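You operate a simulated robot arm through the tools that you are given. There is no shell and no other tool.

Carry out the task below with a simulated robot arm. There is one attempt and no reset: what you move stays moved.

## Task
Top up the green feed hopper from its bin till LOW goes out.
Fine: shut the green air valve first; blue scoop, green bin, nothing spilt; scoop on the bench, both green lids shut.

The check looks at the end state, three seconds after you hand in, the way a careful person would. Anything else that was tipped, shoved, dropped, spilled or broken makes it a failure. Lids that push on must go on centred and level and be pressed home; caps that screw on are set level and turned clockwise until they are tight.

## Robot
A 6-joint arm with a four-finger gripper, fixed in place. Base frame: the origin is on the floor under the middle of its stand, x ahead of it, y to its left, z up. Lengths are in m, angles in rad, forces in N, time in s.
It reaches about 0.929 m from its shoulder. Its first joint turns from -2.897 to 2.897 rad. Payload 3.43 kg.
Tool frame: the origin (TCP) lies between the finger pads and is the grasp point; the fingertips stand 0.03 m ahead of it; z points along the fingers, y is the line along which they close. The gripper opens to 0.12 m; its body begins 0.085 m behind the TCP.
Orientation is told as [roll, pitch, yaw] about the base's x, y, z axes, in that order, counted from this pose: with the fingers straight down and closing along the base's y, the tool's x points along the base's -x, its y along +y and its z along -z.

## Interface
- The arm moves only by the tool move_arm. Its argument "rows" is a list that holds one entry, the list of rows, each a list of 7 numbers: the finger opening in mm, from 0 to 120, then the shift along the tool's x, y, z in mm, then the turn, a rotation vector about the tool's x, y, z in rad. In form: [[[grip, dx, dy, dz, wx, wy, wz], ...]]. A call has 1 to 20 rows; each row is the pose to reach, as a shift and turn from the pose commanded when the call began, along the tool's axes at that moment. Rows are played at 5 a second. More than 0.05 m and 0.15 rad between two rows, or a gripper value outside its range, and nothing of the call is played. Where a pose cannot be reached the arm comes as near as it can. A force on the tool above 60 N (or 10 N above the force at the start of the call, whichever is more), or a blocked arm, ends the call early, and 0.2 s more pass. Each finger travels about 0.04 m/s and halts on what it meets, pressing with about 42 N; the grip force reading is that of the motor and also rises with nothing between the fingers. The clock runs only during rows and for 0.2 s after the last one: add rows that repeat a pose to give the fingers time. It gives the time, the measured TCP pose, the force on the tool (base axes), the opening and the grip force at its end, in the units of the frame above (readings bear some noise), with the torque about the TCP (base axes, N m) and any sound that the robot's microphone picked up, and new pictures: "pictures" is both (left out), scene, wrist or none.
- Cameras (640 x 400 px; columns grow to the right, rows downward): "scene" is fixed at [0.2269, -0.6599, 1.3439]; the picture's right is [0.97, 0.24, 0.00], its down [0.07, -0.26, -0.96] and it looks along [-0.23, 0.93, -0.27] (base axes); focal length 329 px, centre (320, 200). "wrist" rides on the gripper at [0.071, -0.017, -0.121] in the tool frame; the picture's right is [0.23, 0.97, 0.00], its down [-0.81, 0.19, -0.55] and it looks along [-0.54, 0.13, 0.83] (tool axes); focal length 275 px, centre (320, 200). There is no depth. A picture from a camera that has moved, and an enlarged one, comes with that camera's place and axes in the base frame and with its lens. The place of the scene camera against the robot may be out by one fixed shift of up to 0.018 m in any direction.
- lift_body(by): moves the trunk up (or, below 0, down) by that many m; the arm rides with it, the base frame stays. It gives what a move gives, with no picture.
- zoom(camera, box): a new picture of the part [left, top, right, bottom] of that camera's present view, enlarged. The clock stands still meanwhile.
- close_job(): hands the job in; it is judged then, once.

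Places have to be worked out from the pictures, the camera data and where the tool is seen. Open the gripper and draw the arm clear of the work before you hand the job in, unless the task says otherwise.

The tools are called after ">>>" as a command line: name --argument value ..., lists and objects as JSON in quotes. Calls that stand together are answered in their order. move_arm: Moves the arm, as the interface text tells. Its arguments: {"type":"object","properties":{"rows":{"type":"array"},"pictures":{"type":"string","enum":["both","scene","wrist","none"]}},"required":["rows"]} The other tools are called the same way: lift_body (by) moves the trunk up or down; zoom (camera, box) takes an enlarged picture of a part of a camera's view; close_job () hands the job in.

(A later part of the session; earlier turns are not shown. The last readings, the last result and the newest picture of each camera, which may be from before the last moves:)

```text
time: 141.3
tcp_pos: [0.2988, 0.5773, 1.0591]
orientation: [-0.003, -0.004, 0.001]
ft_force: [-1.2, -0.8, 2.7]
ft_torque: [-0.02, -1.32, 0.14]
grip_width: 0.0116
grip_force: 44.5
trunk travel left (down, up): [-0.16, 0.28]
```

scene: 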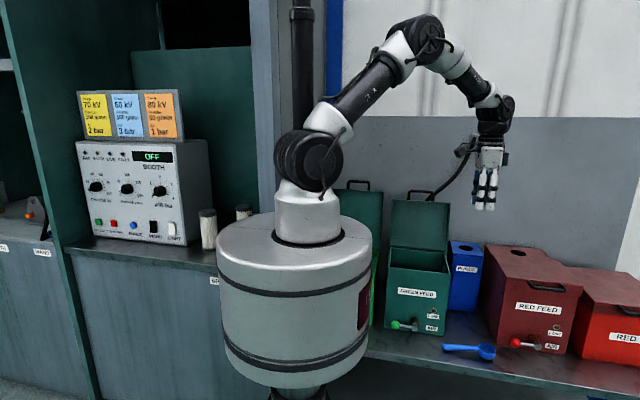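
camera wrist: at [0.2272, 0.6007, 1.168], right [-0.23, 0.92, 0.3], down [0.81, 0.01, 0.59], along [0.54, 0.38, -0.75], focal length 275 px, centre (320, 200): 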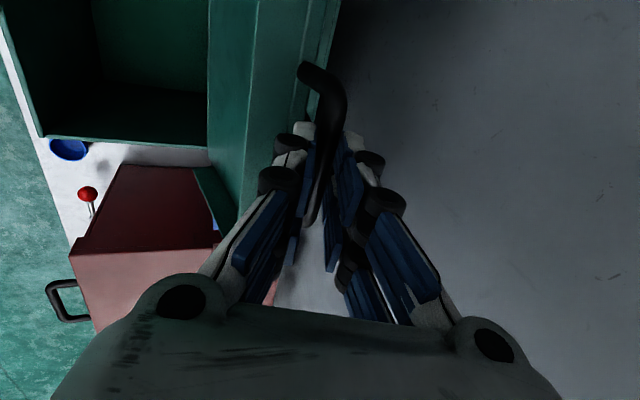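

Forces are tiny. Now lower the lid along the arc to 40° with vertical fingers.

>>> move_arm --rows '[[[0, 0, -13.3, 2.6, 0, 0, 0], [0, 0, -26.6, 5.8, 0, 0, 0], [0, 0, -39.5, 10.2, 0, 0, 0], [0, 0, -52.2, 14.9, 0, 0, 0], [0, 0, -64.5, 21, 0, 0, 0], [0, 0, -76.6, 27.1, 0, 0, 0], [0, 0, -88, 34.6, 0, 0, 0], [0, 0, -99.3, 42.2, 0, 0, 0], [0, 0, -110, 51, 0, 0, 0], [0, 0, -120, 59.8, 0, 0, 0], [0, 0, -129.5, 70, 0, 0, 0], [0, 0, -138.4, 80, 0, 0, 0], [0, 0, -138.4, 80, 0, 0, 0]]]' --pictures "scene"

```text
time: 144.1
tcp_pos: [0.2993, 0.4374, 0.9778]
orientation: [-0.003, -0.002, 0.003]
ft_force: [-6.6, 4.7, -4.4]
ft_torque: [0.18, -0.15, 1.3]
grip_width: 0.0113
grip_force: 44.5
trunk travel left (down, up): [-0.16, 0.28]
```

scene: 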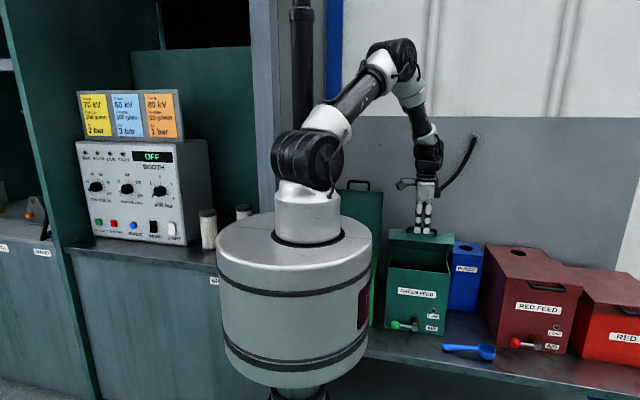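

Now lower it the rest of the way, to ~3° first.

>>> move_arm --rows '[[[0, 0, -8, -0.0, 0, 0, 0], [0, 0, -8, 11, 0, 0, 0], [0, 0, -15.8, 22.1, 0, 0, 0], [0, 0, -22.5, 34, 0, 0, 0], [0, 0, -28.8, 46, 0, 0, 0], [0, 0, -34, 58.5, 0, 0, 0], [0, 0, -38.8, 71.4, 0, 0, 0], [0, 0, -42.3, 84.5, 0, 0, 0], [0, 0, -45.5, 97.7, 0, 0, 0], [0, 0, -47.5, 109.3, 0, 0, 0], [0, 0, -48.8, 120.9, 0, 0, 0], [0, 0, -49.4, 132.5, 0, 0, 0], [0, 0, -49.4, 132.5, 0, 0, 0]]]' --pictures "both"

```text
time: 146.9
tcp_pos: [0.298, 0.3899, 0.846]
orientation: [-0.002, -0.002, 0.0]
ft_force: [-3.0, -11.4, -1.4]
ft_torque: [-0.17, -0.4, 1.54]
grip_width: 0.0112
grip_force: 44.9
trunk travel left (down, up): [-0.16, 0.28]
camera wrist: at [0.2276, 0.3727, 0.9662], right [-0.23, 0.97, 0.0], down [0.81, 0.19, 0.55], along [0.54, 0.13, -0.83], focal length 275 px, centre (320, 200)
```

scene: 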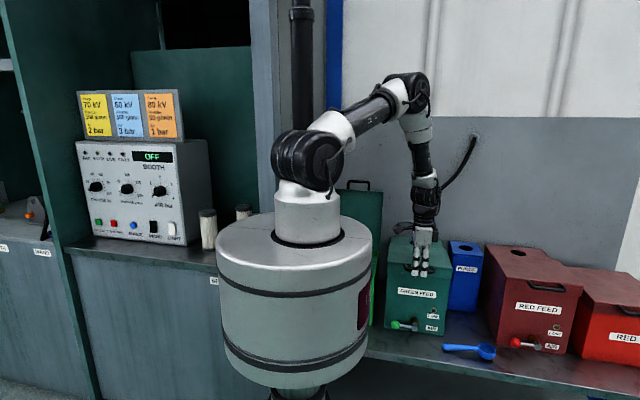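
wrist: 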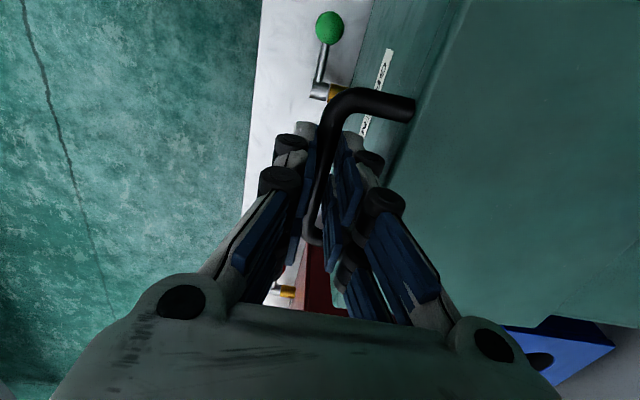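

Nearly closed. I'll lower the last ~12 mm and press lightly until I feel the lid seat.

>>> move_arm --rows '[[[0, 0, -1, 5, 0, 0, 0], [0, 0, -1.5, 9, 0, 0, 0], [0, 0, -1.5, 11.5, 0, 0, 0], [0, 0, -1.5, 11.5, 0, 0, 0]]]' --pictures "none"

>>> move_arm --rows '[[[0, 0, 0, 2, 0, 0, 0], [0, 0, 0, 3, 0, 0, 0], [0, 0, 0, 3, 0, 0, 0]]]' --pictures "none"

```text
time: 147.9
tcp_pos: [0.2985, 0.3895, 0.8357]
orientation: [0.001, -0.004, 0.002]
ft_force: [-8.5, -2.3, -0.5]
ft_torque: [0.06, -0.47, 1.49]
grip_width: 0.0115
grip_force: 45.1
trunk travel left (down, up): [-0.16, 0.28]
```

```text
time: 148.7
tcp_pos: [0.2986, 0.3887, 0.8344]
orientation: [-0.003, -0.003, 0.002]
ft_force: [-12.7, 1.6, 10.6]
ft_torque: [0.01, 0.76, 1.54]
grip_width: 0.0114
grip_force: 44.5
trunk travel left (down, up): [-0.16, 0.28]
```

The lid seats (about 11 N reaction). I'll open to 24 mm and withdraw straight up.

>>> move_arm --rows '[[[8, 0, 0, 0, 0, 0, 0], [16, 0, 0, 0, 0, 0, 0], [24, 0, 0, 0, 0, 0, 0], [24, 0, 0, 0, 0, 0, 0], [24, 0, -1, -15, 0, 0, 0], [24, 0, -2, -40, 0, 0, 0], [24, 0, -4, -75, 0, 0, 0], [24, 0, -8, -115, 0, 0, 0], [40, 0, -15, -155, 0, 0, 0], [40, 0, -15, -155, 0, 0, 0]]]' --pictures "both"

>>> zoom --camera "scene" --box '[360, 210, 500, 350]'

>>> zoom --camera "wrist" --box '[260, 0, 640, 250]'

```text
time: 150.9
tcp_pos: [0.3011, 0.3718, 0.9864]
orientation: [-0.003, -0.002, -0.001]
ft_force: [0.5, 0.2, 0.5]
ft_torque: [0.02, 0.02, -0.01]
grip_width: 0.04
grip_force: 0.0
trunk travel left (down, up): [-0.16, 0.28]
camera wrist: at [0.2298, 0.3559, 1.1079], right [-0.23, 0.97, 0.0], down [0.81, 0.19, 0.55], along [0.54, 0.13, -0.83], focal length 275 px, centre (320, 200)
```

scene: 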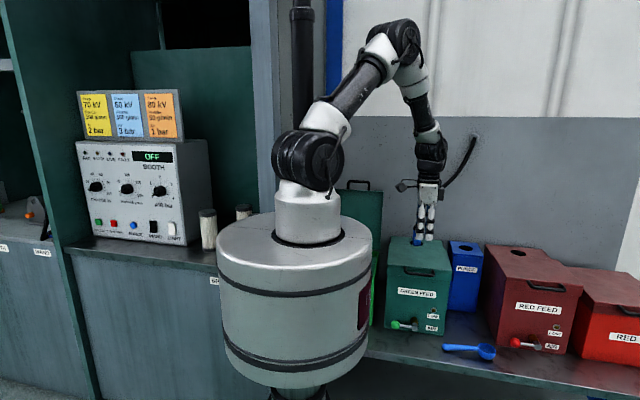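
wrist: 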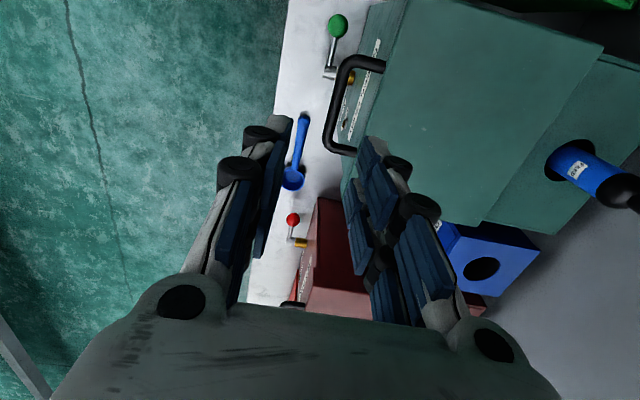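

```text
2.86 times, centred on (430, 280) of scene
camera zoom: at [0.2269, -0.6599, 1.3439], right [0.97, 0.24, 0.0], down [0.07, -0.26, -0.96], along [-0.23, 0.93, -0.27], focal length 939 px, centre (6, -29)
```

zoom: 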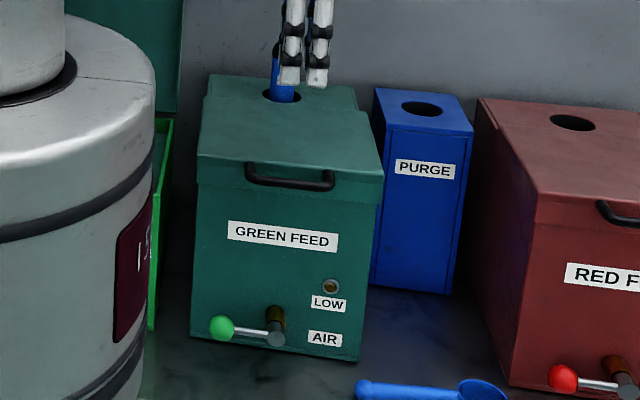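

```text
1.60 times, centred on (450, 125) of wrist
camera zoom: at [0.2298, 0.3559, 1.1079], right [-0.23, 0.97, 0.0], down [0.81, 0.19, 0.55], along [0.54, 0.13, -0.83], focal length 440 px, centre (112, 320)
```

zoom: 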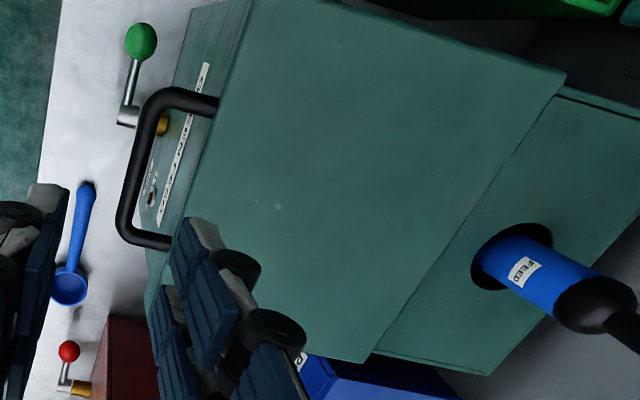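

Hopper is closed, LOW is out, hose in place. Next, the bin lid: by analogy its handle should be near (0.048, 0.718, 1.05). I'll raise the trunk 0.12 m (keeps the elbow low) and move to view it.

>>> lift_body --by 0.12

>>> move_arm --rows '[[[40, 28, 15, -7, 0, 0, 0], [40, 56, 32, -14, -0.04, 0, 0], [40, 84, 50, -21, -0.08, 0, 0], [40, 112, 70, -28, -0.12, 0, 0], [40, 140, 90, -35, -0.16, 0, 0], [40, 168, 110, -42, -0.2, 0, 0], [40, 196, 132, -49, -0.24, 0, 0], [40, 224, 154, -56, -0.28, 0, 0], [40, 254, 178, -63, -0.32, 0, 0], [40, 254, 178, -63, -0.32, 0, 0]]]' --pictures "both"

```text
time: 152.4
tcp_pos: [0.3018, 0.3723, 1.1066]
orientation: [-0.003, -0.002, 0.001]
ft_force: [-1.0, -0.5, -0.5]
ft_torque: [0.02, 0.02, -0.04]
grip_width: 0.0399
grip_force: 0.0
trunk travel left (down, up): [-0.28, 0.16]
```

```text
time: 154.6
tcp_pos: [0.0448, 0.5518, 1.1697]
orientation: [0.321, 0.0, -0.001]
ft_force: [0.6, -0.2, 0.0]
ft_torque: [0.04, 0.01, -0.01]
grip_width: 0.0403
grip_force: 0.1
trunk travel left (down, up): [-0.28, 0.16]
camera wrist: at [-0.0257, 0.4983, 1.2783], right [-0.23, 0.92, 0.3], down [0.81, 0.01, 0.59], along [0.54, 0.38, -0.75], focal length 275 px, centre (320, 200)
```

scene: 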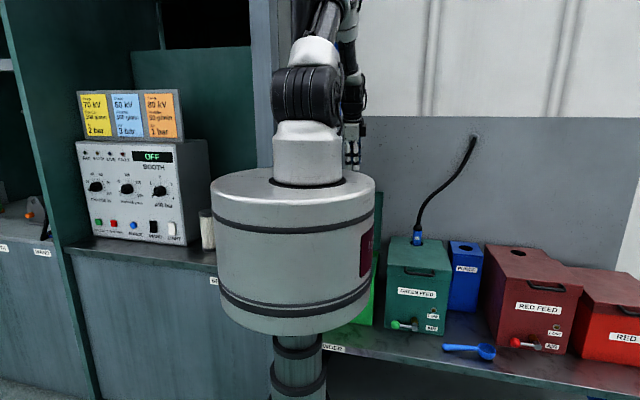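
wrist: 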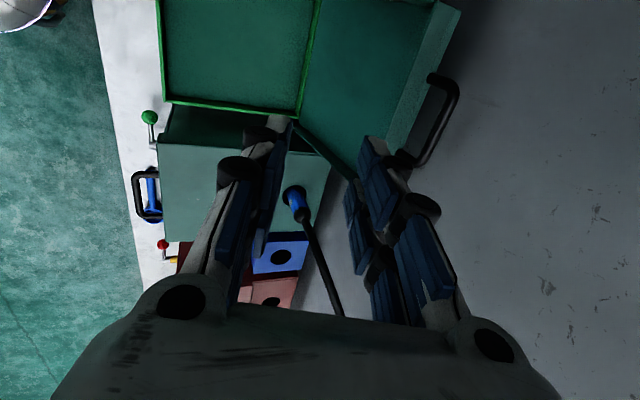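

Reached without blocking; the bin-lid handle is visible at right. Zoom to measure.

>>> zoom --camera "wrist" --box '[340, 0, 500, 200]'

```text
2.00 times, centred on (420, 100) of wrist
camera zoom: at [-0.0257, 0.4983, 1.2783], right [-0.23, 0.92, 0.3], down [0.81, 0.01, 0.59], along [0.54, 0.38, -0.75], focal length 551 px, centre (120, 400)
```

zoom: 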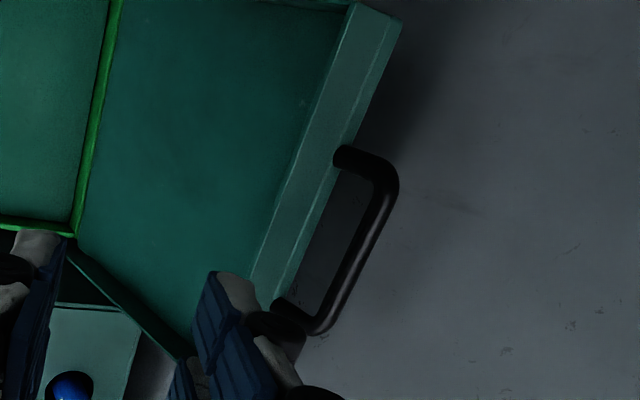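

The bin handle bar measures at about y 0.722, z 1.05, x 0.00–0.084 (centre 0.042). I'll go to a pre-grasp 100 mm back along the fingers with a 23° tilt.

>>> move_arm --rows '[[[36, 1, 28, 17, -0.02, 0, 0], [32, 1.5, 57, 34, -0.04, 0, 0], [28, 2, 86, 50, -0.06, 0, 0], [26, 3, 114.8, 67.4, -0.08, 0, 0], [26, 3, 114.8, 67.4, -0.08, 0, 0]]]' --pictures "wrist"

>>> zoom --camera "wrist" --box '[220, 20, 460, 220]'

```text
time: 155.8
tcp_pos: [0.0418, 0.6816, 1.1438]
orientation: [0.401, -0.001, 0.0]
ft_force: [0.4, -0.5, 0.5]
ft_torque: [0.0, -0.04, -0.03]
grip_width: 0.026
grip_force: 0.0
trunk travel left (down, up): [-0.28, 0.16]
camera wrist: at [-0.0289, 0.6199, 1.248], right [-0.23, 0.9, 0.38], down [0.81, -0.04, 0.59], along [0.54, 0.44, -0.72], focal length 275 px, centre (320, 200)
```

wrist: 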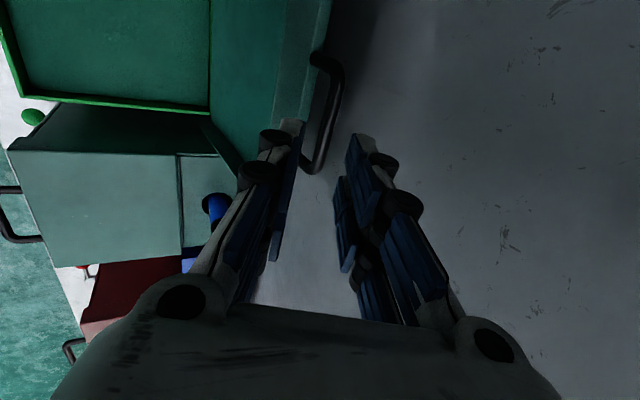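

```text
2.00 times, centred on (340, 120) of wrist
camera zoom: at [-0.0289, 0.6199, 1.248], right [-0.23, 0.9, 0.38], down [0.81, -0.04, 0.59], along [0.54, 0.44, -0.72], focal length 551 px, centre (280, 360)
```

zoom: 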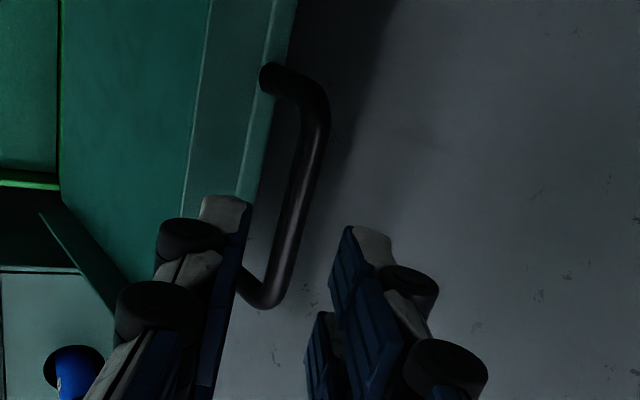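

The bar is ~5 mm further in +y than the finger axis. I'll shift 5 mm and slide down toward it, checking halfway.

>>> move_arm --rows '[[[26, 0, 3, 20, 0, 0, 0], [26, 0, 5, 42, 0, 0, 0], [26, 0, 5, 58, 0, 0, 0], [26, 0, 5, 58, 0, 0, 0]]]' --pictures "wrist"

>>> zoom --camera "wrist" --box '[220, 40, 460, 240]'

```text
time: 156.8
tcp_pos: [0.0431, 0.7081, 1.0892]
orientation: [0.4, -0.001, -0.001]
ft_force: [-0.1, -0.5, 0.5]
ft_torque: [-0.04, 0.02, 0.0]
grip_width: 0.0262
grip_force: 0.0
trunk travel left (down, up): [-0.28, 0.16]
camera wrist: at [-0.0277, 0.6456, 1.194], right [-0.23, 0.9, 0.38], down [0.81, -0.04, 0.59], along [0.54, 0.44, -0.72], focal length 275 px, centre (320, 200)
```

wrist: 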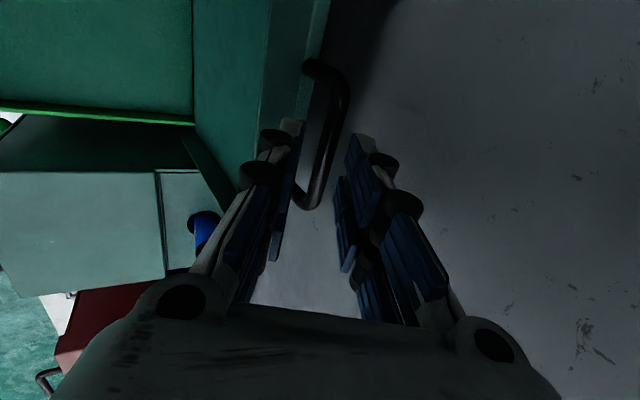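

```text
2.00 times, centred on (340, 140) of wrist
camera zoom: at [-0.0277, 0.6456, 1.194], right [-0.23, 0.9, 0.38], down [0.81, -0.04, 0.59], along [0.54, 0.44, -0.72], focal length 551 px, centre (280, 320)
```

zoom: 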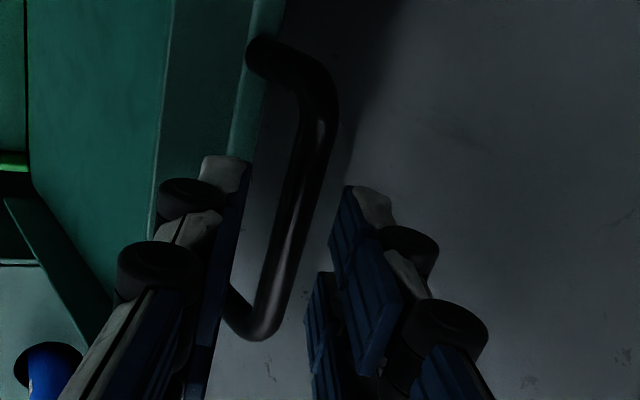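

Centred. Slide down 32 mm and close.

>>> move_arm --rows '[[[26, 0, 1, 16, 0, 0, 0], [26, 0, 1, 32, 0, 0, 0], [26, 0, 1, 32, 0, 0, 0], [18, 0, 1, 32, 0, 0, 0], [8, 0, 1, 32, 0, 0, 0], [0, 0, 1, 32, 0, 0, 0], [0, 0, 1, 32, 0, 0, 0], [0, 0, 1, 32, 0, 0, 0]]]' --pictures "wrist"

```text
time: 158.6
tcp_pos: [0.0451, 0.7201, 1.0631]
orientation: [0.401, -0.001, 0.0]
ft_force: [-1.0, 0.9, 3.5]
ft_torque: [0.07, 0.58, -1.07]
grip_width: 0.0113
grip_force: 45.3
trunk travel left (down, up): [-0.28, 0.16]
camera wrist: at [-0.0267, 0.6589, 1.1666], right [-0.23, 0.9, 0.38], down [0.81, -0.04, 0.59], along [0.54, 0.44, -0.72], focal length 275 px, centre (320, 200)
```

wrist: 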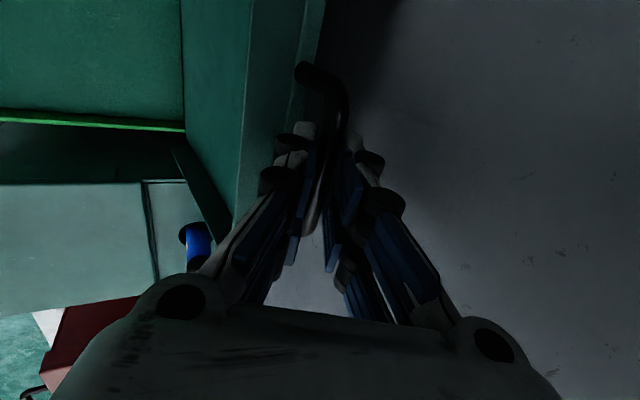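

Gripped. Using hinge ≈ (y 0.666, z 0.788) for the bin, I'll swing its lid forward from ~103° to 74°, bringing the fingers to vertical.

>>> move_arm --rows '[[[0, 0, -10, -7.2, 0.04, 0, 0], [0, 0, -20.7, -14, 0.08, 0, 0], [0, 0, -32.5, -20.5, 0.12, 0, 0], [0, 0, -44.8, -26.6, 0.16, 0, 0], [0, 0, -57.3, -31.9, 0.2, 0, 0], [0, 0, -70.1, -36.6, 0.24, 0, 0]]]' --pictures "wrist"

```text
time: 160.0
tcp_pos: [0.0446, 0.6414, 1.067]
orientation: [0.154, -0.005, 0.003]
ft_force: [-2.2, 0.1, -2.1]
ft_torque: [0.18, 0.44, -0.32]
grip_width: 0.0114
grip_force: 44.5
trunk travel left (down, up): [-0.28, 0.16]
camera wrist: at [-0.0268, 0.6065, 1.1826], right [-0.23, 0.96, 0.15], down [0.81, 0.1, 0.58], along [0.54, 0.26, -0.8], focal length 275 px, centre (320, 200)
```

wrist: 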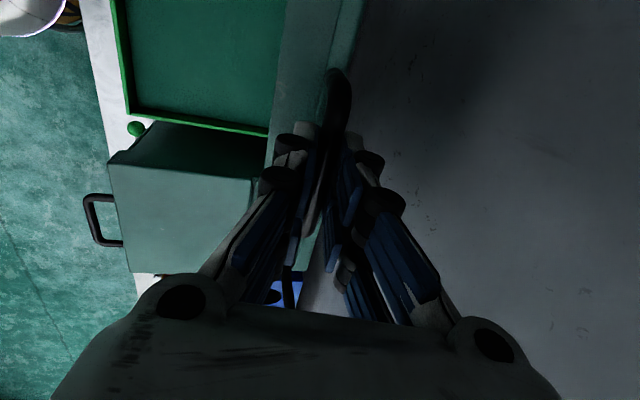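

Following well with negligible force. Continue to 56°.

>>> move_arm --rows '[[[0, 0, -13.5, -0.8, 0.04, 0, 0], [0, 0, -27, -0.7, 0.081, 0, 0], [0, 0, -40.6, 0.2, 0.121, 0, 0], [0, 0, -54.2, 1.6, 0.161, 0, 0], [0, 0, -68, 4, 0.176, 0, 0], [0, 0, -81.6, 6.9, 0.191, 0, 0], [0, 0, -95, 10.8, 0.206, 0, 0], [0, 0, -108.2, 15.1, 0.221, 0, 0], [0, 0, -121.3, 20.2, 0.231, 0, 0], [0, 0, -134.1, 25.9, 0.241, 0, 0]]]' --pictures "wrist"

```text
time: 162.2
tcp_pos: [0.0449, 0.5128, 1.0187]
orientation: [-0.084, -0.001, 0.002]
ft_force: [4.6, 0.3, -1.0]
ft_torque: [0.1, -0.5, 1.18]
grip_width: 0.0114
grip_force: 45.1
trunk travel left (down, up): [-0.28, 0.16]
camera wrist: at [-0.0268, 0.5061, 1.1408], right [-0.23, 0.97, -0.08], down [0.81, 0.24, 0.54], along [0.54, 0.06, -0.84], focal length 275 px, centre (320, 200)
```

wrist: 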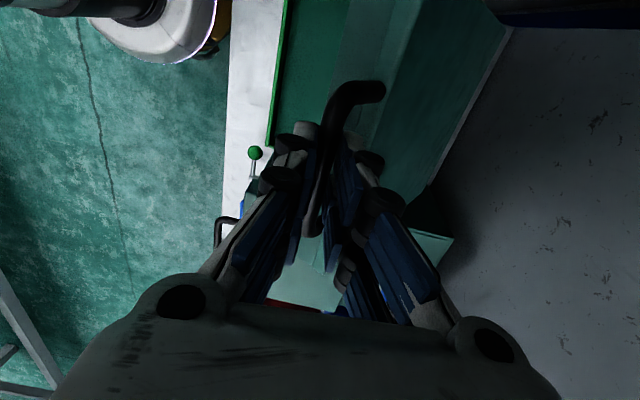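

Good. Continue lowering to 20°.

>>> move_arm --rows '[[[0, 0, -10.4, 9.4, 0.01, 0, 0], [0, 0, -20.5, 19.2, 0.02, 0, 0], [0, 0, -29.9, 29.5, 0.03, 0, 0], [0, 0, -38.9, 40.2, 0.04, 0, 0], [0, 0, -47.2, 51.6, 0.05, 0, 0], [0, 0, -55.1, 63.2, 0.06, 0, 0], [0, 0, -62.1, 75.4, 0.07, 0, 0], [0, 0, -68.7, 87.8, 0.08, 0, 0], [0, 0, -74.5, 100.6, 0.09, 0, 0], [0, 0, -79.9, 113.6, 0.1, 0, 0], [0, 0, -84.1, 127.1, 0.11, 0, 0], [0, 0, -88, 140.7, 0.12, 0, 0]]]' --pictures "both"

```text
time: 164.8
tcp_pos: [0.0436, 0.4109, 0.8874]
orientation: [-0.206, -0.001, 0.001]
ft_force: [4.8, -8.2, 1.5]
ft_torque: [-0.19, -0.16, 1.64]
grip_width: 0.0111
grip_force: 45.3
trunk travel left (down, up): [-0.28, 0.16]
camera wrist: at [-0.0272, 0.4201, 1.0094], right [-0.23, 0.95, -0.2], down [0.81, 0.3, 0.5], along [0.54, -0.05, -0.84], focal length 275 px, centre (320, 200)
```

scene: 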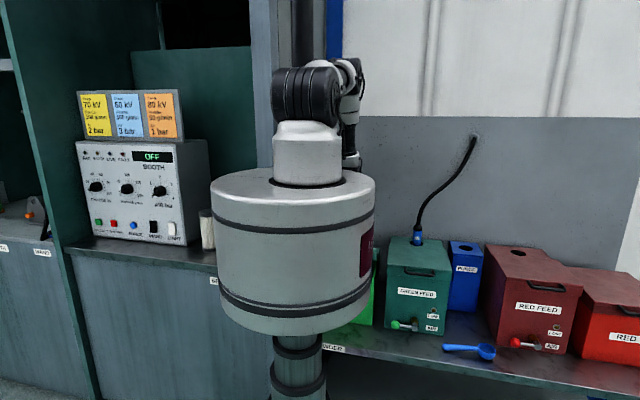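
wrist: 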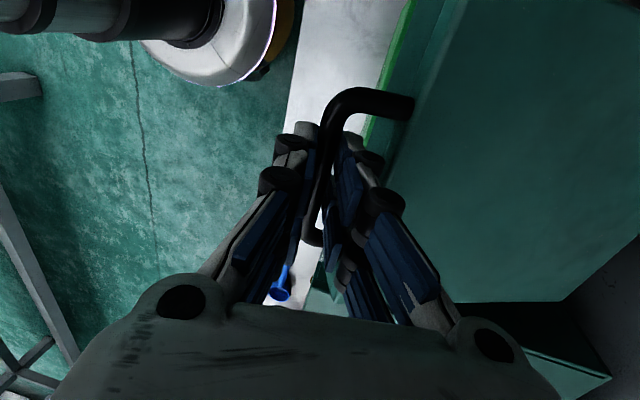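

A slight side force suggests the bar is ~3 mm nearer; I'll include that and lower to ~3°.

>>> move_arm --rows '[[[0, 0, -2.9, 0.6, 0, 0, 0], [0, 0, -4.2, 14.5, 0, 0, 0], [0, 0, -5.3, 28.7, 0, 0, 0], [0, 0, -5, 43, 0, 0, 0], [0, 0, -4.7, 57, 0, 0, 0], [0, 0, -3.3, 68.7, 0, 0, 0], [0, 0, -1.8, 80.3, 0, 0, 0], [0, 0, -1.8, 80.3, 0, 0, 0]]]' --pictures "both"

>>> zoom --camera "wrist" --box '[290, 40, 640, 340]'

```text
time: 166.6
tcp_pos: [0.0437, 0.3921, 0.8092]
orientation: [-0.21, -0.003, 0.0]
ft_force: [-7.3, -22.4, 0.6]
ft_torque: [-0.31, 0.78, 1.45]
grip_width: 0.0113
grip_force: 44.4
trunk travel left (down, up): [-0.28, 0.16]
camera wrist: at [-0.0274, 0.4016, 0.9304], right [-0.23, 0.95, -0.2], down [0.81, 0.3, 0.5], along [0.54, -0.05, -0.84], focal length 275 px, centre (320, 200)
```

scene: 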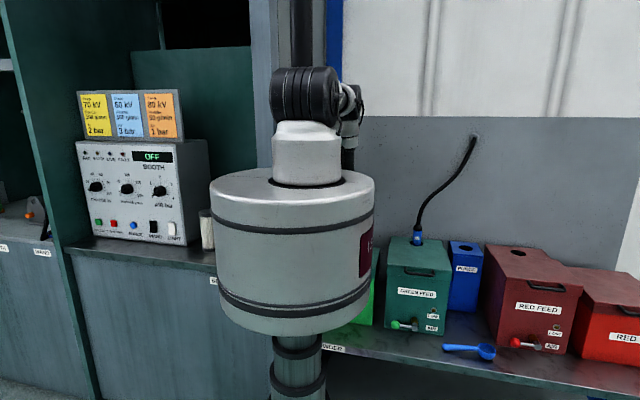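
wrist: 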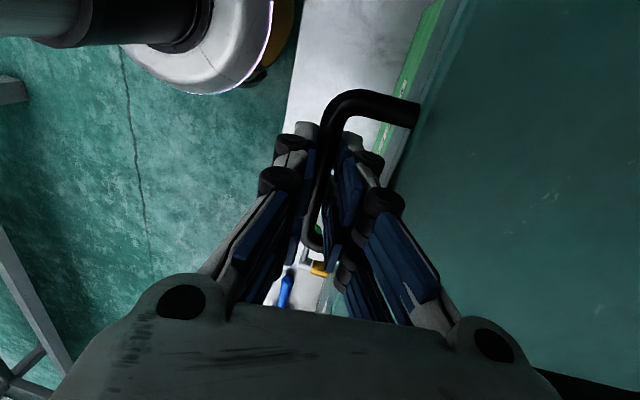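

```text
1.33 times, centred on (465, 190) of wrist
camera zoom: at [-0.0274, 0.4016, 0.9304], right [-0.23, 0.95, -0.2], down [0.81, 0.3, 0.5], along [0.54, -0.05, -0.84], focal length 367 px, centre (127, 213)
```

zoom: 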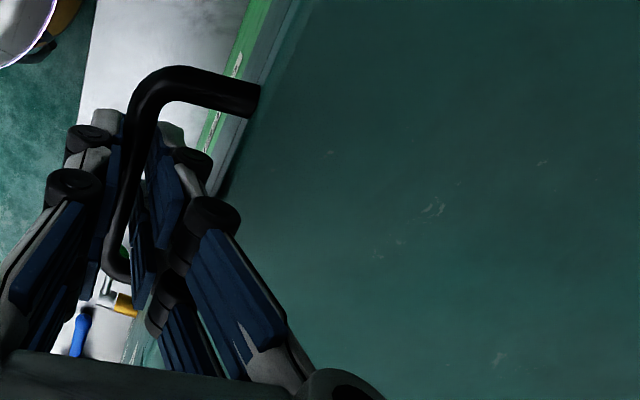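

Fy is −22 N, so I'll relieve by 6 mm in −y before closing the last bit.

>>> move_arm --rows '[[[0, 0, -3, 0.6, 0, 0, 0], [0, 0, -6, 1.2, 0, 0, 0], [0, 0, -6, 1.2, 0, 0, 0]]]' --pictures "none"

>>> move_arm --rows '[[[0, 0, -0.8, 4, 0, 0, 0], [0, 0, -1.6, 8, 0, 0, 0], [0, 0, -1.6, 8, 0, 0, 0]]]' --pictures "none"

```text
time: 167.4
tcp_pos: [0.0447, 0.3923, 0.8097]
orientation: [-0.2, -0.002, 0.001]
ft_force: [-16.1, -7.5, -0.3]
ft_torque: [-0.06, 0.85, 1.41]
grip_width: 0.0112
grip_force: 45.0
trunk travel left (down, up): [-0.28, 0.16]
```

```text
time: 168.2
tcp_pos: [0.0438, 0.3921, 0.8013]
orientation: [-0.195, -0.003, 0.001]
ft_force: [-1.3, 17.0, -1.0]
ft_torque: [0.34, -0.76, 1.75]
grip_width: 0.011
grip_force: 44.3
trunk travel left (down, up): [-0.28, 0.16]
```

Not seated yet. A bit more down, easing +3 mm in y.

>>> move_arm --rows '[[[0, 0, 2, 2, 0, 0, 0], [0, 0, 3, 4, 0, 0, 0], [0, 0, 3, 4, 0, 0, 0]]]' --pictures "none"

>>> move_arm --rows '[[[0, 0, 0, 2, 0, 0, 0], [0, 0, 0, 4, 0, 0, 0], [0, 0, 0, 4, 0, 0, 0]]]' --pictures "none"

```text
time: 169.0
tcp_pos: [0.0429, 0.3922, 0.7954]
orientation: [-0.2, -0.002, 0.001]
ft_force: [1.9, 18.4, -1.6]
ft_torque: [0.27, -0.08, 1.64]
grip_width: 0.0111
grip_force: 44.6
trunk travel left (down, up): [-0.28, 0.16]
```

```text
time: 169.8
tcp_pos: [0.0423, 0.3914, 0.7918]
orientation: [-0.199, -0.002, 0.001]
ft_force: [-8.1, 21.0, -2.3]
ft_torque: [0.22, 0.65, 1.47]
grip_width: 0.011
grip_force: 44.7
trunk travel left (down, up): [-0.28, 0.16]
```

Still no seating force. Let me relieve +4 mm in y and look.

>>> move_arm --rows '[[[0, 0, 3, 0, 0, 0, 0], [0, 0, 4.5, 1, 0, 0, 0], [0, 0, 4.5, 1, 0, 0, 0]]]' --pictures "wrist"

>>> zoom --camera "wrist" --box '[330, 0, 530, 200]'

>>> zoom --camera "scene" --box '[350, 220, 420, 340]'

```text
time: 170.6
tcp_pos: [0.0443, 0.3909, 0.7904]
orientation: [-0.207, -0.003, 0.002]
ft_force: [-14.0, 8.9, -0.7]
ft_torque: [0.07, 0.61, 1.47]
grip_width: 0.0112
grip_force: 44.5
trunk travel left (down, up): [-0.28, 0.16]
camera wrist: at [-0.0273, 0.3997, 0.9116], right [-0.23, 0.95, -0.2], down [0.81, 0.3, 0.5], along [0.54, -0.05, -0.84], focal length 275 px, centre (320, 200)
```

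wrist: 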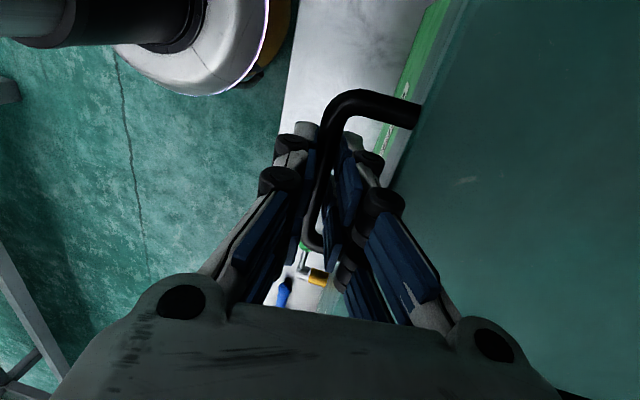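

```text
2.00 times, centred on (430, 100) of wrist
camera zoom: at [-0.0273, 0.3997, 0.9116], right [-0.23, 0.95, -0.2], down [0.81, 0.3, 0.5], along [0.54, -0.05, -0.84], focal length 551 px, centre (100, 400)
```

zoom: 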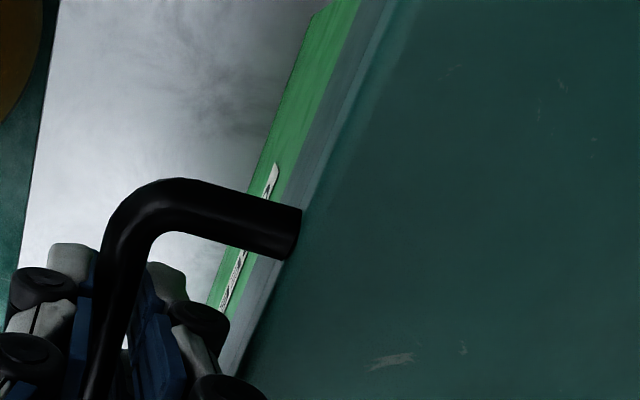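

```text
3.33 times, centred on (385, 280) of scene
camera zoom: at [0.2269, -0.6599, 1.3439], right [0.97, 0.24, 0.0], down [0.07, -0.26, -0.96], along [-0.23, 0.93, -0.27], focal length 1095 px, centre (103, -67)
```

zoom: 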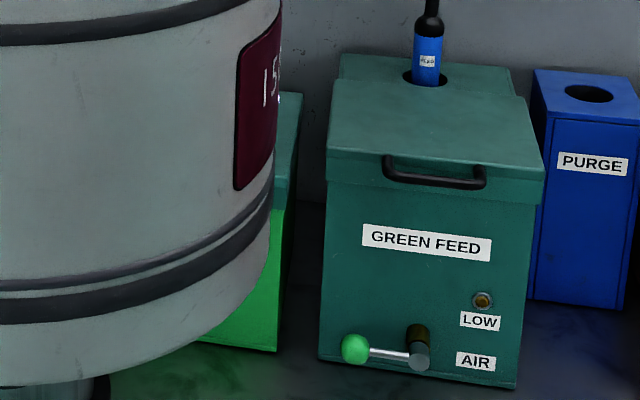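

Looks nearly shut but not yet seated. I'll keep lowering in small steps until there is a reaction.

>>> move_arm --rows '[[[0, 0, 0.5, 2, 0, 0, 0], [0, 0, 1, 4, 0, 0, 0], [0, 0, 1, 4, 0, 0, 0]]]' --pictures "none"

>>> move_arm --rows '[[[0, 0, 0.5, 2, 0, 0, 0], [0, 0, 1, 4, 0, 0, 0], [0, 0, 1, 4, 0, 0, 0]]]' --pictures "none"

```text
time: 171.4
tcp_pos: [0.0444, 0.3907, 0.7872]
orientation: [-0.206, -0.003, 0.002]
ft_force: [-10.2, 1.3, -1.9]
ft_torque: [0.01, 0.08, 1.56]
grip_width: 0.0108
grip_force: 44.8
trunk travel left (down, up): [-0.28, 0.16]
```

```text
time: 172.2
tcp_pos: [0.0449, 0.3915, 0.7825]
orientation: [-0.205, -0.003, 0.002]
ft_force: [-12.2, -7.4, -1.1]
ft_torque: [-0.12, 0.55, 1.47]
grip_width: 0.0112
grip_force: 44.9
trunk travel left (down, up): [-0.28, 0.16]
```

Still moving freely. Continue a few more millimetres.

>>> move_arm --rows '[[[0, 0, 0, 2.5, 0, 0, 0], [0, 0, 0, 5, 0, 0, 0], [0, 0, 0, 5, 0, 0, 0]]]' --pictures "none"

>>> move_arm --rows '[[[0, 0, 0, 2.5, 0, 0, 0], [0, 0, 0, 5, 0, 0, 0], [0, 0, 0, 5, 0, 0, 0]]]' --pictures "wrist"

>>> zoom --camera "wrist" --box '[330, 0, 530, 200]'

>>> zoom --camera "scene" --box '[350, 220, 420, 340]'

```text
time: 173.0
tcp_pos: [0.0433, 0.3911, 0.78]
orientation: [-0.202, -0.004, 0.001]
ft_force: [-5.2, -11.8, 17.4]
ft_torque: [-0.25, 0.04, 1.62]
grip_width: 0.0113
grip_force: 44.9
trunk travel left (down, up): [-0.28, 0.16]
```

```text
time: 173.8
tcp_pos: [0.045, 0.3898, 0.7744]
orientation: [-0.198, -0.004, -0.001]
ft_force: [-0.3, -8.7, 41.0]
ft_torque: [-0.19, 0.39, 1.62]
grip_width: 0.011
grip_force: 44.5
trunk travel left (down, up): [-0.28, 0.16]
camera wrist: at [-0.027, 0.398, 0.896], right [-0.23, 0.95, -0.19], down [0.81, 0.3, 0.51], along [0.54, -0.04, -0.84], focal length 275 px, centre (320, 200)
```

wrist: 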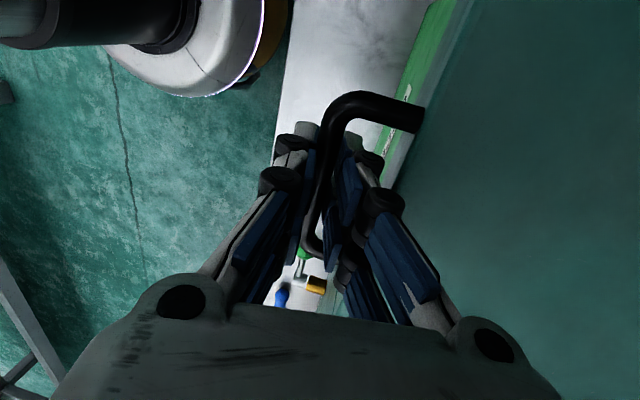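

```text
2.00 times, centred on (430, 100) of wrist
camera zoom: at [-0.027, 0.398, 0.896], right [-0.23, 0.95, -0.19], down [0.81, 0.3, 0.51], along [0.54, -0.04, -0.84], focal length 551 px, centre (100, 400)
```

zoom: 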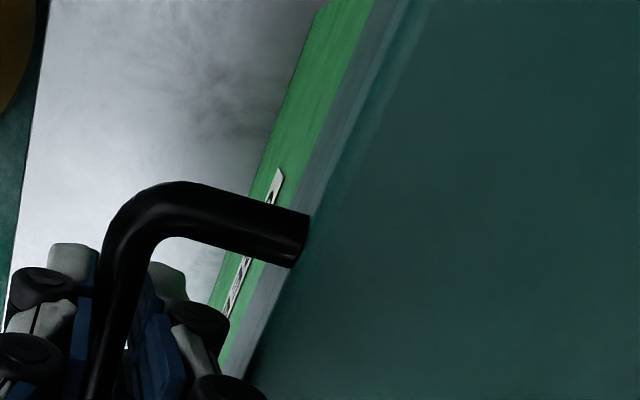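

```text
3.33 times, centred on (385, 280) of scene
camera zoom: at [0.2269, -0.6599, 1.3439], right [0.97, 0.24, 0.0], down [0.07, -0.26, -0.96], along [-0.23, 0.93, -0.27], focal length 1095 px, centre (103, -67)
```

zoom: 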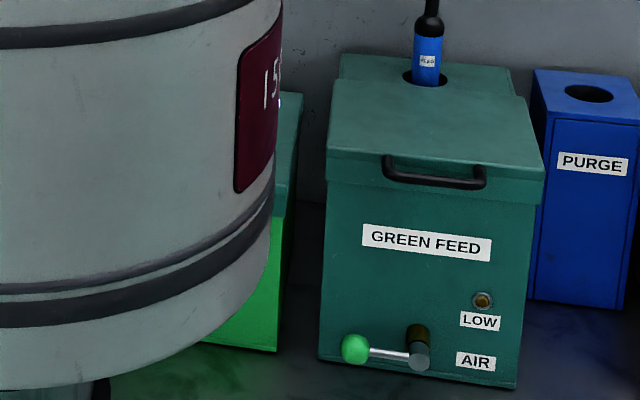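

The bin lid is seated (17–41 N reaction at z≈0.78). I'll open only to 18 mm and withdraw along the finger axis.

>>> move_arm --rows '[[[12, 0, 0, -2, 0, 0, 0], [18, 0, 0, -3, 0, 0, 0], [18, 0, 0, -3, 0, 0, 0], [18, 0, 0, -3, 0, 0, 0]]]' --pictures "wrist"

>>> zoom --camera "wrist" --box '[240, 60, 480, 260]'

```text
time: 174.8
tcp_pos: [0.0447, 0.3927, 0.7766]
orientation: [-0.205, -0.002, 0.0]
ft_force: [0.2, 0.4, -0.4]
ft_torque: [0.0, 0.02, 0.03]
grip_width: 0.0181
grip_force: 0.1
trunk travel left (down, up): [-0.28, 0.16]
camera wrist: at [-0.0269, 0.4, 0.8977], right [-0.23, 0.95, -0.2], down [0.81, 0.3, 0.51], along [0.54, -0.04, -0.84], focal length 275 px, centre (320, 200)
```

wrist: 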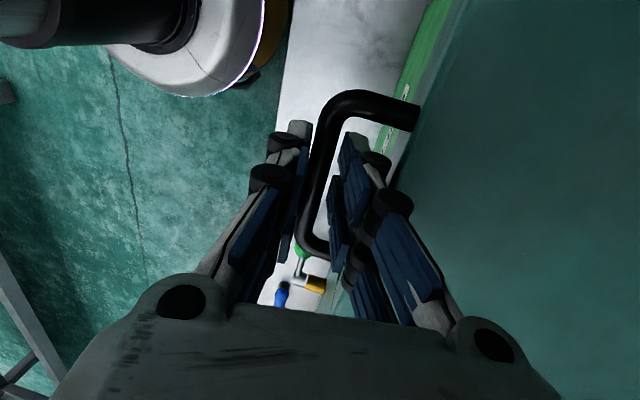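

```text
2.00 times, centred on (360, 160) of wrist
camera zoom: at [-0.0269, 0.4, 0.8977], right [-0.23, 0.95, -0.2], down [0.81, 0.3, 0.51], along [0.54, -0.04, -0.84], focal length 551 px, centre (240, 280)
```

zoom: 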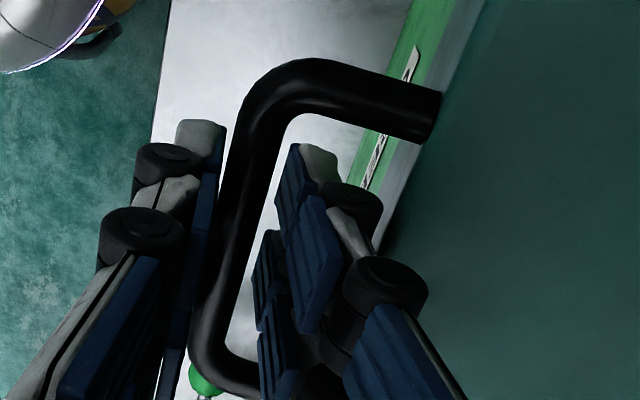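

Released with no residual force; the bar is close to the front finger, so I'll shift 2 mm and withdraw along the fingers.

>>> move_arm --rows '[[[18, 0, -2, 0, 0, 0, 0], [18, 0, -2, -12, 0, 0, 0], [18, 0, -2, -28, 0, 0, 0], [18, 0, -2, -48, 0, 0, 0], [20, 0, -4, -75, 0, 0, 0], [30, 0, -6, -105, 0, 0, 0], [40, 0, -8, -140, 0, 0, 0], [40, 0, -8, -140, 0, 0, 0]]]' --pictures "both"

>>> zoom --camera "wrist" --box '[280, 0, 640, 300]'

```text
time: 176.6
tcp_pos: [0.0431, 0.4123, 0.914]
orientation: [-0.202, -0.001, -0.001]
ft_force: [0.0, -0.8, 0.3]
ft_torque: [-0.01, 0.0, 0.01]
grip_width: 0.04
grip_force: 0.1
trunk travel left (down, up): [-0.28, 0.16]
camera wrist: at [-0.028, 0.4201, 1.0361], right [-0.23, 0.95, -0.2], down [0.81, 0.3, 0.5], along [0.54, -0.04, -0.84], focal length 275 px, centre (320, 200)
```

scene: 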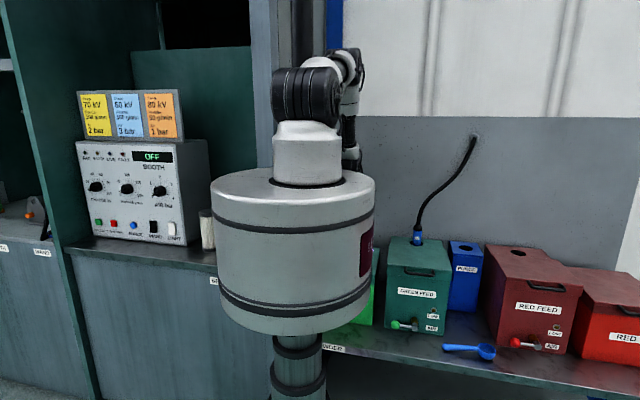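
wrist: 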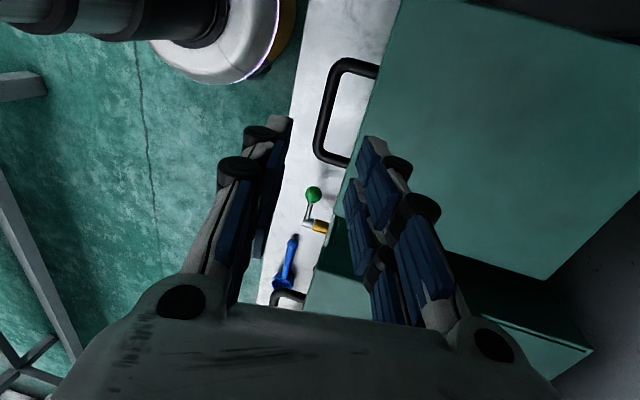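

```text
1.33 times, centred on (460, 150) of wrist
camera zoom: at [-0.028, 0.4201, 1.0361], right [-0.23, 0.95, -0.2], down [0.81, 0.3, 0.5], along [0.54, -0.04, -0.84], focal length 367 px, centre (133, 267)
```

zoom: 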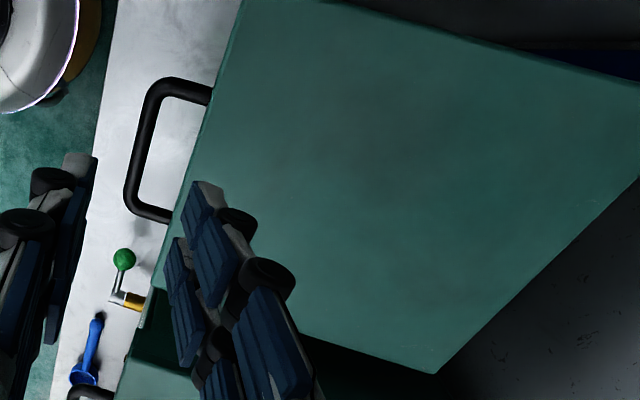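

The bin lid is shut. I'll rise clear, straighten the tool and move to a front viewpoint to inspect everything.

>>> move_arm --rows '[[[40, 0, -8, -37, -0.05, 0, 0], [40, 0, -15, -74, -0.1, 0, 0], [40, 0, -23, -111, -0.15, 0, 0], [40, 0, -30, -147, -0.202, 0, 0], [40, 0, -30, -147, -0.202, 0, 0]]]' --pictures "none"

>>> move_arm --rows '[[[40, -15, -13, 0, 0, 0, -0.14], [50, -30, -26, 0, 0, 0, -0.28], [60, -45, -39, 0, 0, 0, -0.42], [60, -60, -52, 0, 0, 0, -0.56], [60, -75, -65, 0, 0, 0, -0.7], [60, -90, -78, 0, 0, 0, -0.84], [60, -105, -91, 0, 0, 0, -0.98], [60, -120, -104, 0, 0, 0, -1.12], [60, -135, -117, 0, 0, 0, -1.26], [60, -150, -130, 0, 0, 0, -1.4], [60, -165, -143, 0, 0, 0, -1.54], [60, -167, -145, 0, 0, 0, -1.5708], [60, -167, -145, 0, 0, 0, -1.5708]]]' --pictures "both"

>>> zoom --camera "wrist" --box '[120, 60, 440, 320]'

```text
time: 177.8
tcp_pos: [0.0437, 0.4114, 1.0669]
orientation: [-0.001, -0.002, 0.001]
ft_force: [-0.8, 0.5, -0.1]
ft_torque: [0.01, 0.0, 0.0]
grip_width: 0.0398
grip_force: 0.0
trunk travel left (down, up): [-0.28, 0.16]
```

```text
time: 180.6
tcp_pos: [0.2118, 0.2685, 1.0637]
orientation: [-0.002, 0.0, 1.572]
ft_force: [-0.6, 0.0, -0.3]
ft_torque: [0.0, 0.03, -0.01]
grip_width: 0.0599
grip_force: 0.1
trunk travel left (down, up): [-0.28, 0.16]
camera wrist: at [0.228, 0.1965, 1.1854], right [-0.97, -0.23, 0.0], down [-0.19, 0.81, 0.55], along [-0.13, 0.54, -0.83], focal length 275 px, centre (320, 200)
```

scene: 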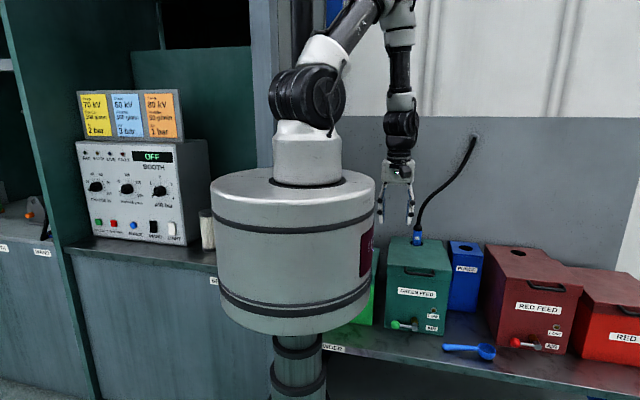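
wrist: 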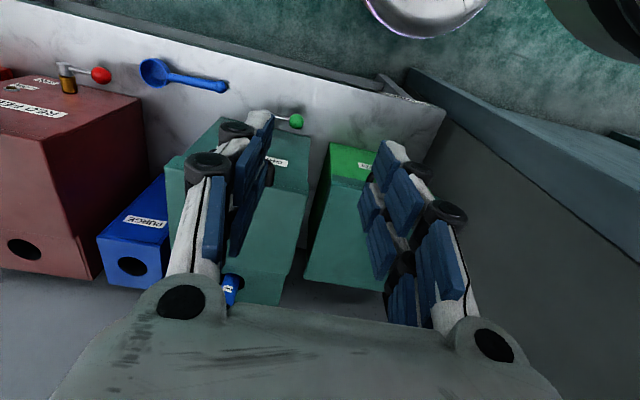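

```text
1.54 times, centred on (280, 190) of wrist
camera zoom: at [0.228, 0.1965, 1.1854], right [-0.97, -0.23, 0.0], down [-0.19, 0.81, 0.55], along [-0.13, 0.54, -0.83], focal length 424 px, centre (382, 215)
```

zoom: 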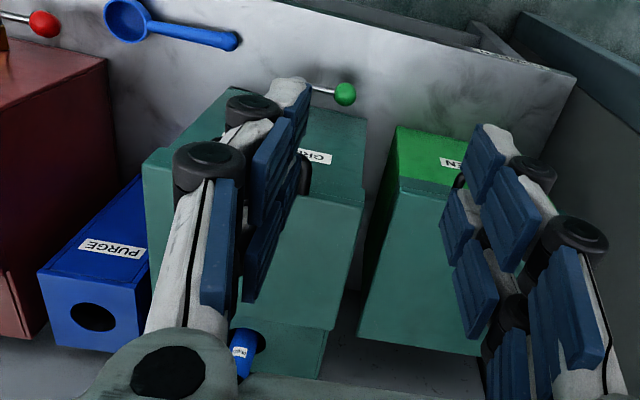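

Both lids look shut. I'll yaw a little and open the fingers wide for an unobstructed look at the bin.

>>> move_arm --rows '[[[80, 0, 0, 0, 0, 0, -0.1], [100, 0, 0, 0, 0, 0, -0.2], [120, 0, 0, 0, 0, 0, -0.3], [120, 0, 0, 0, 0, 0, -0.35], [120, 0, 0, 0, 0, 0, -0.35]]]' --pictures "wrist"

>>> zoom --camera "wrist" --box '[200, 80, 420, 280]'

```text
time: 181.8
tcp_pos: [0.2114, 0.2678, 1.0656]
orientation: [0.0, 0.0, 1.922]
ft_force: [0.5, -0.3, -0.2]
ft_torque: [0.01, 0.0, 0.01]
grip_width: 0.12
grip_force: 0.2
trunk travel left (down, up): [-0.28, 0.16]
camera wrist: at [0.2521, 0.2069, 1.1867], right [-0.83, -0.55, 0.0], down [-0.46, 0.7, 0.55], along [-0.3, 0.46, -0.83], focal length 275 px, centre (320, 200)
```

wrist: 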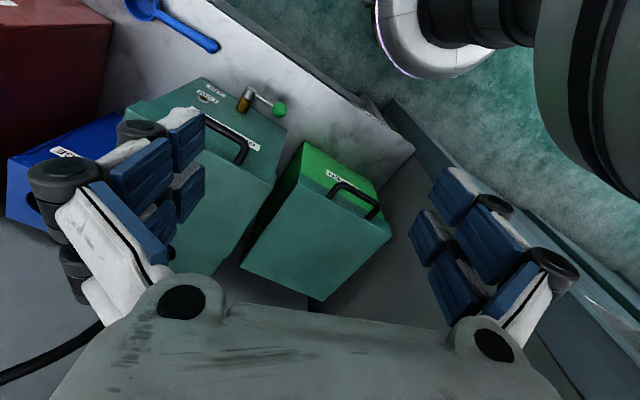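

```text
2.00 times, centred on (310, 180) of wrist
camera zoom: at [0.2521, 0.2069, 1.1867], right [-0.83, -0.55, 0.0], down [-0.46, 0.7, 0.55], along [-0.3, 0.46, -0.83], focal length 551 px, centre (340, 240)
```

zoom: 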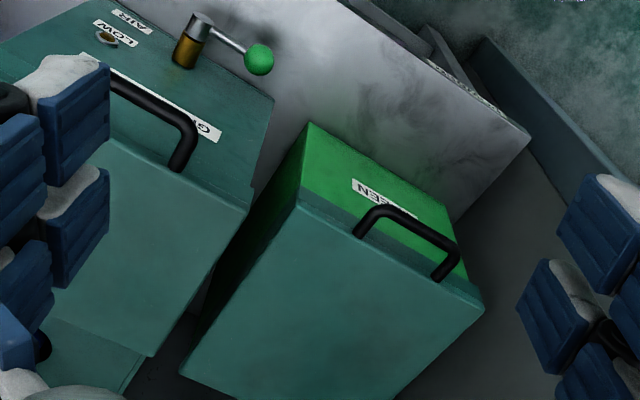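

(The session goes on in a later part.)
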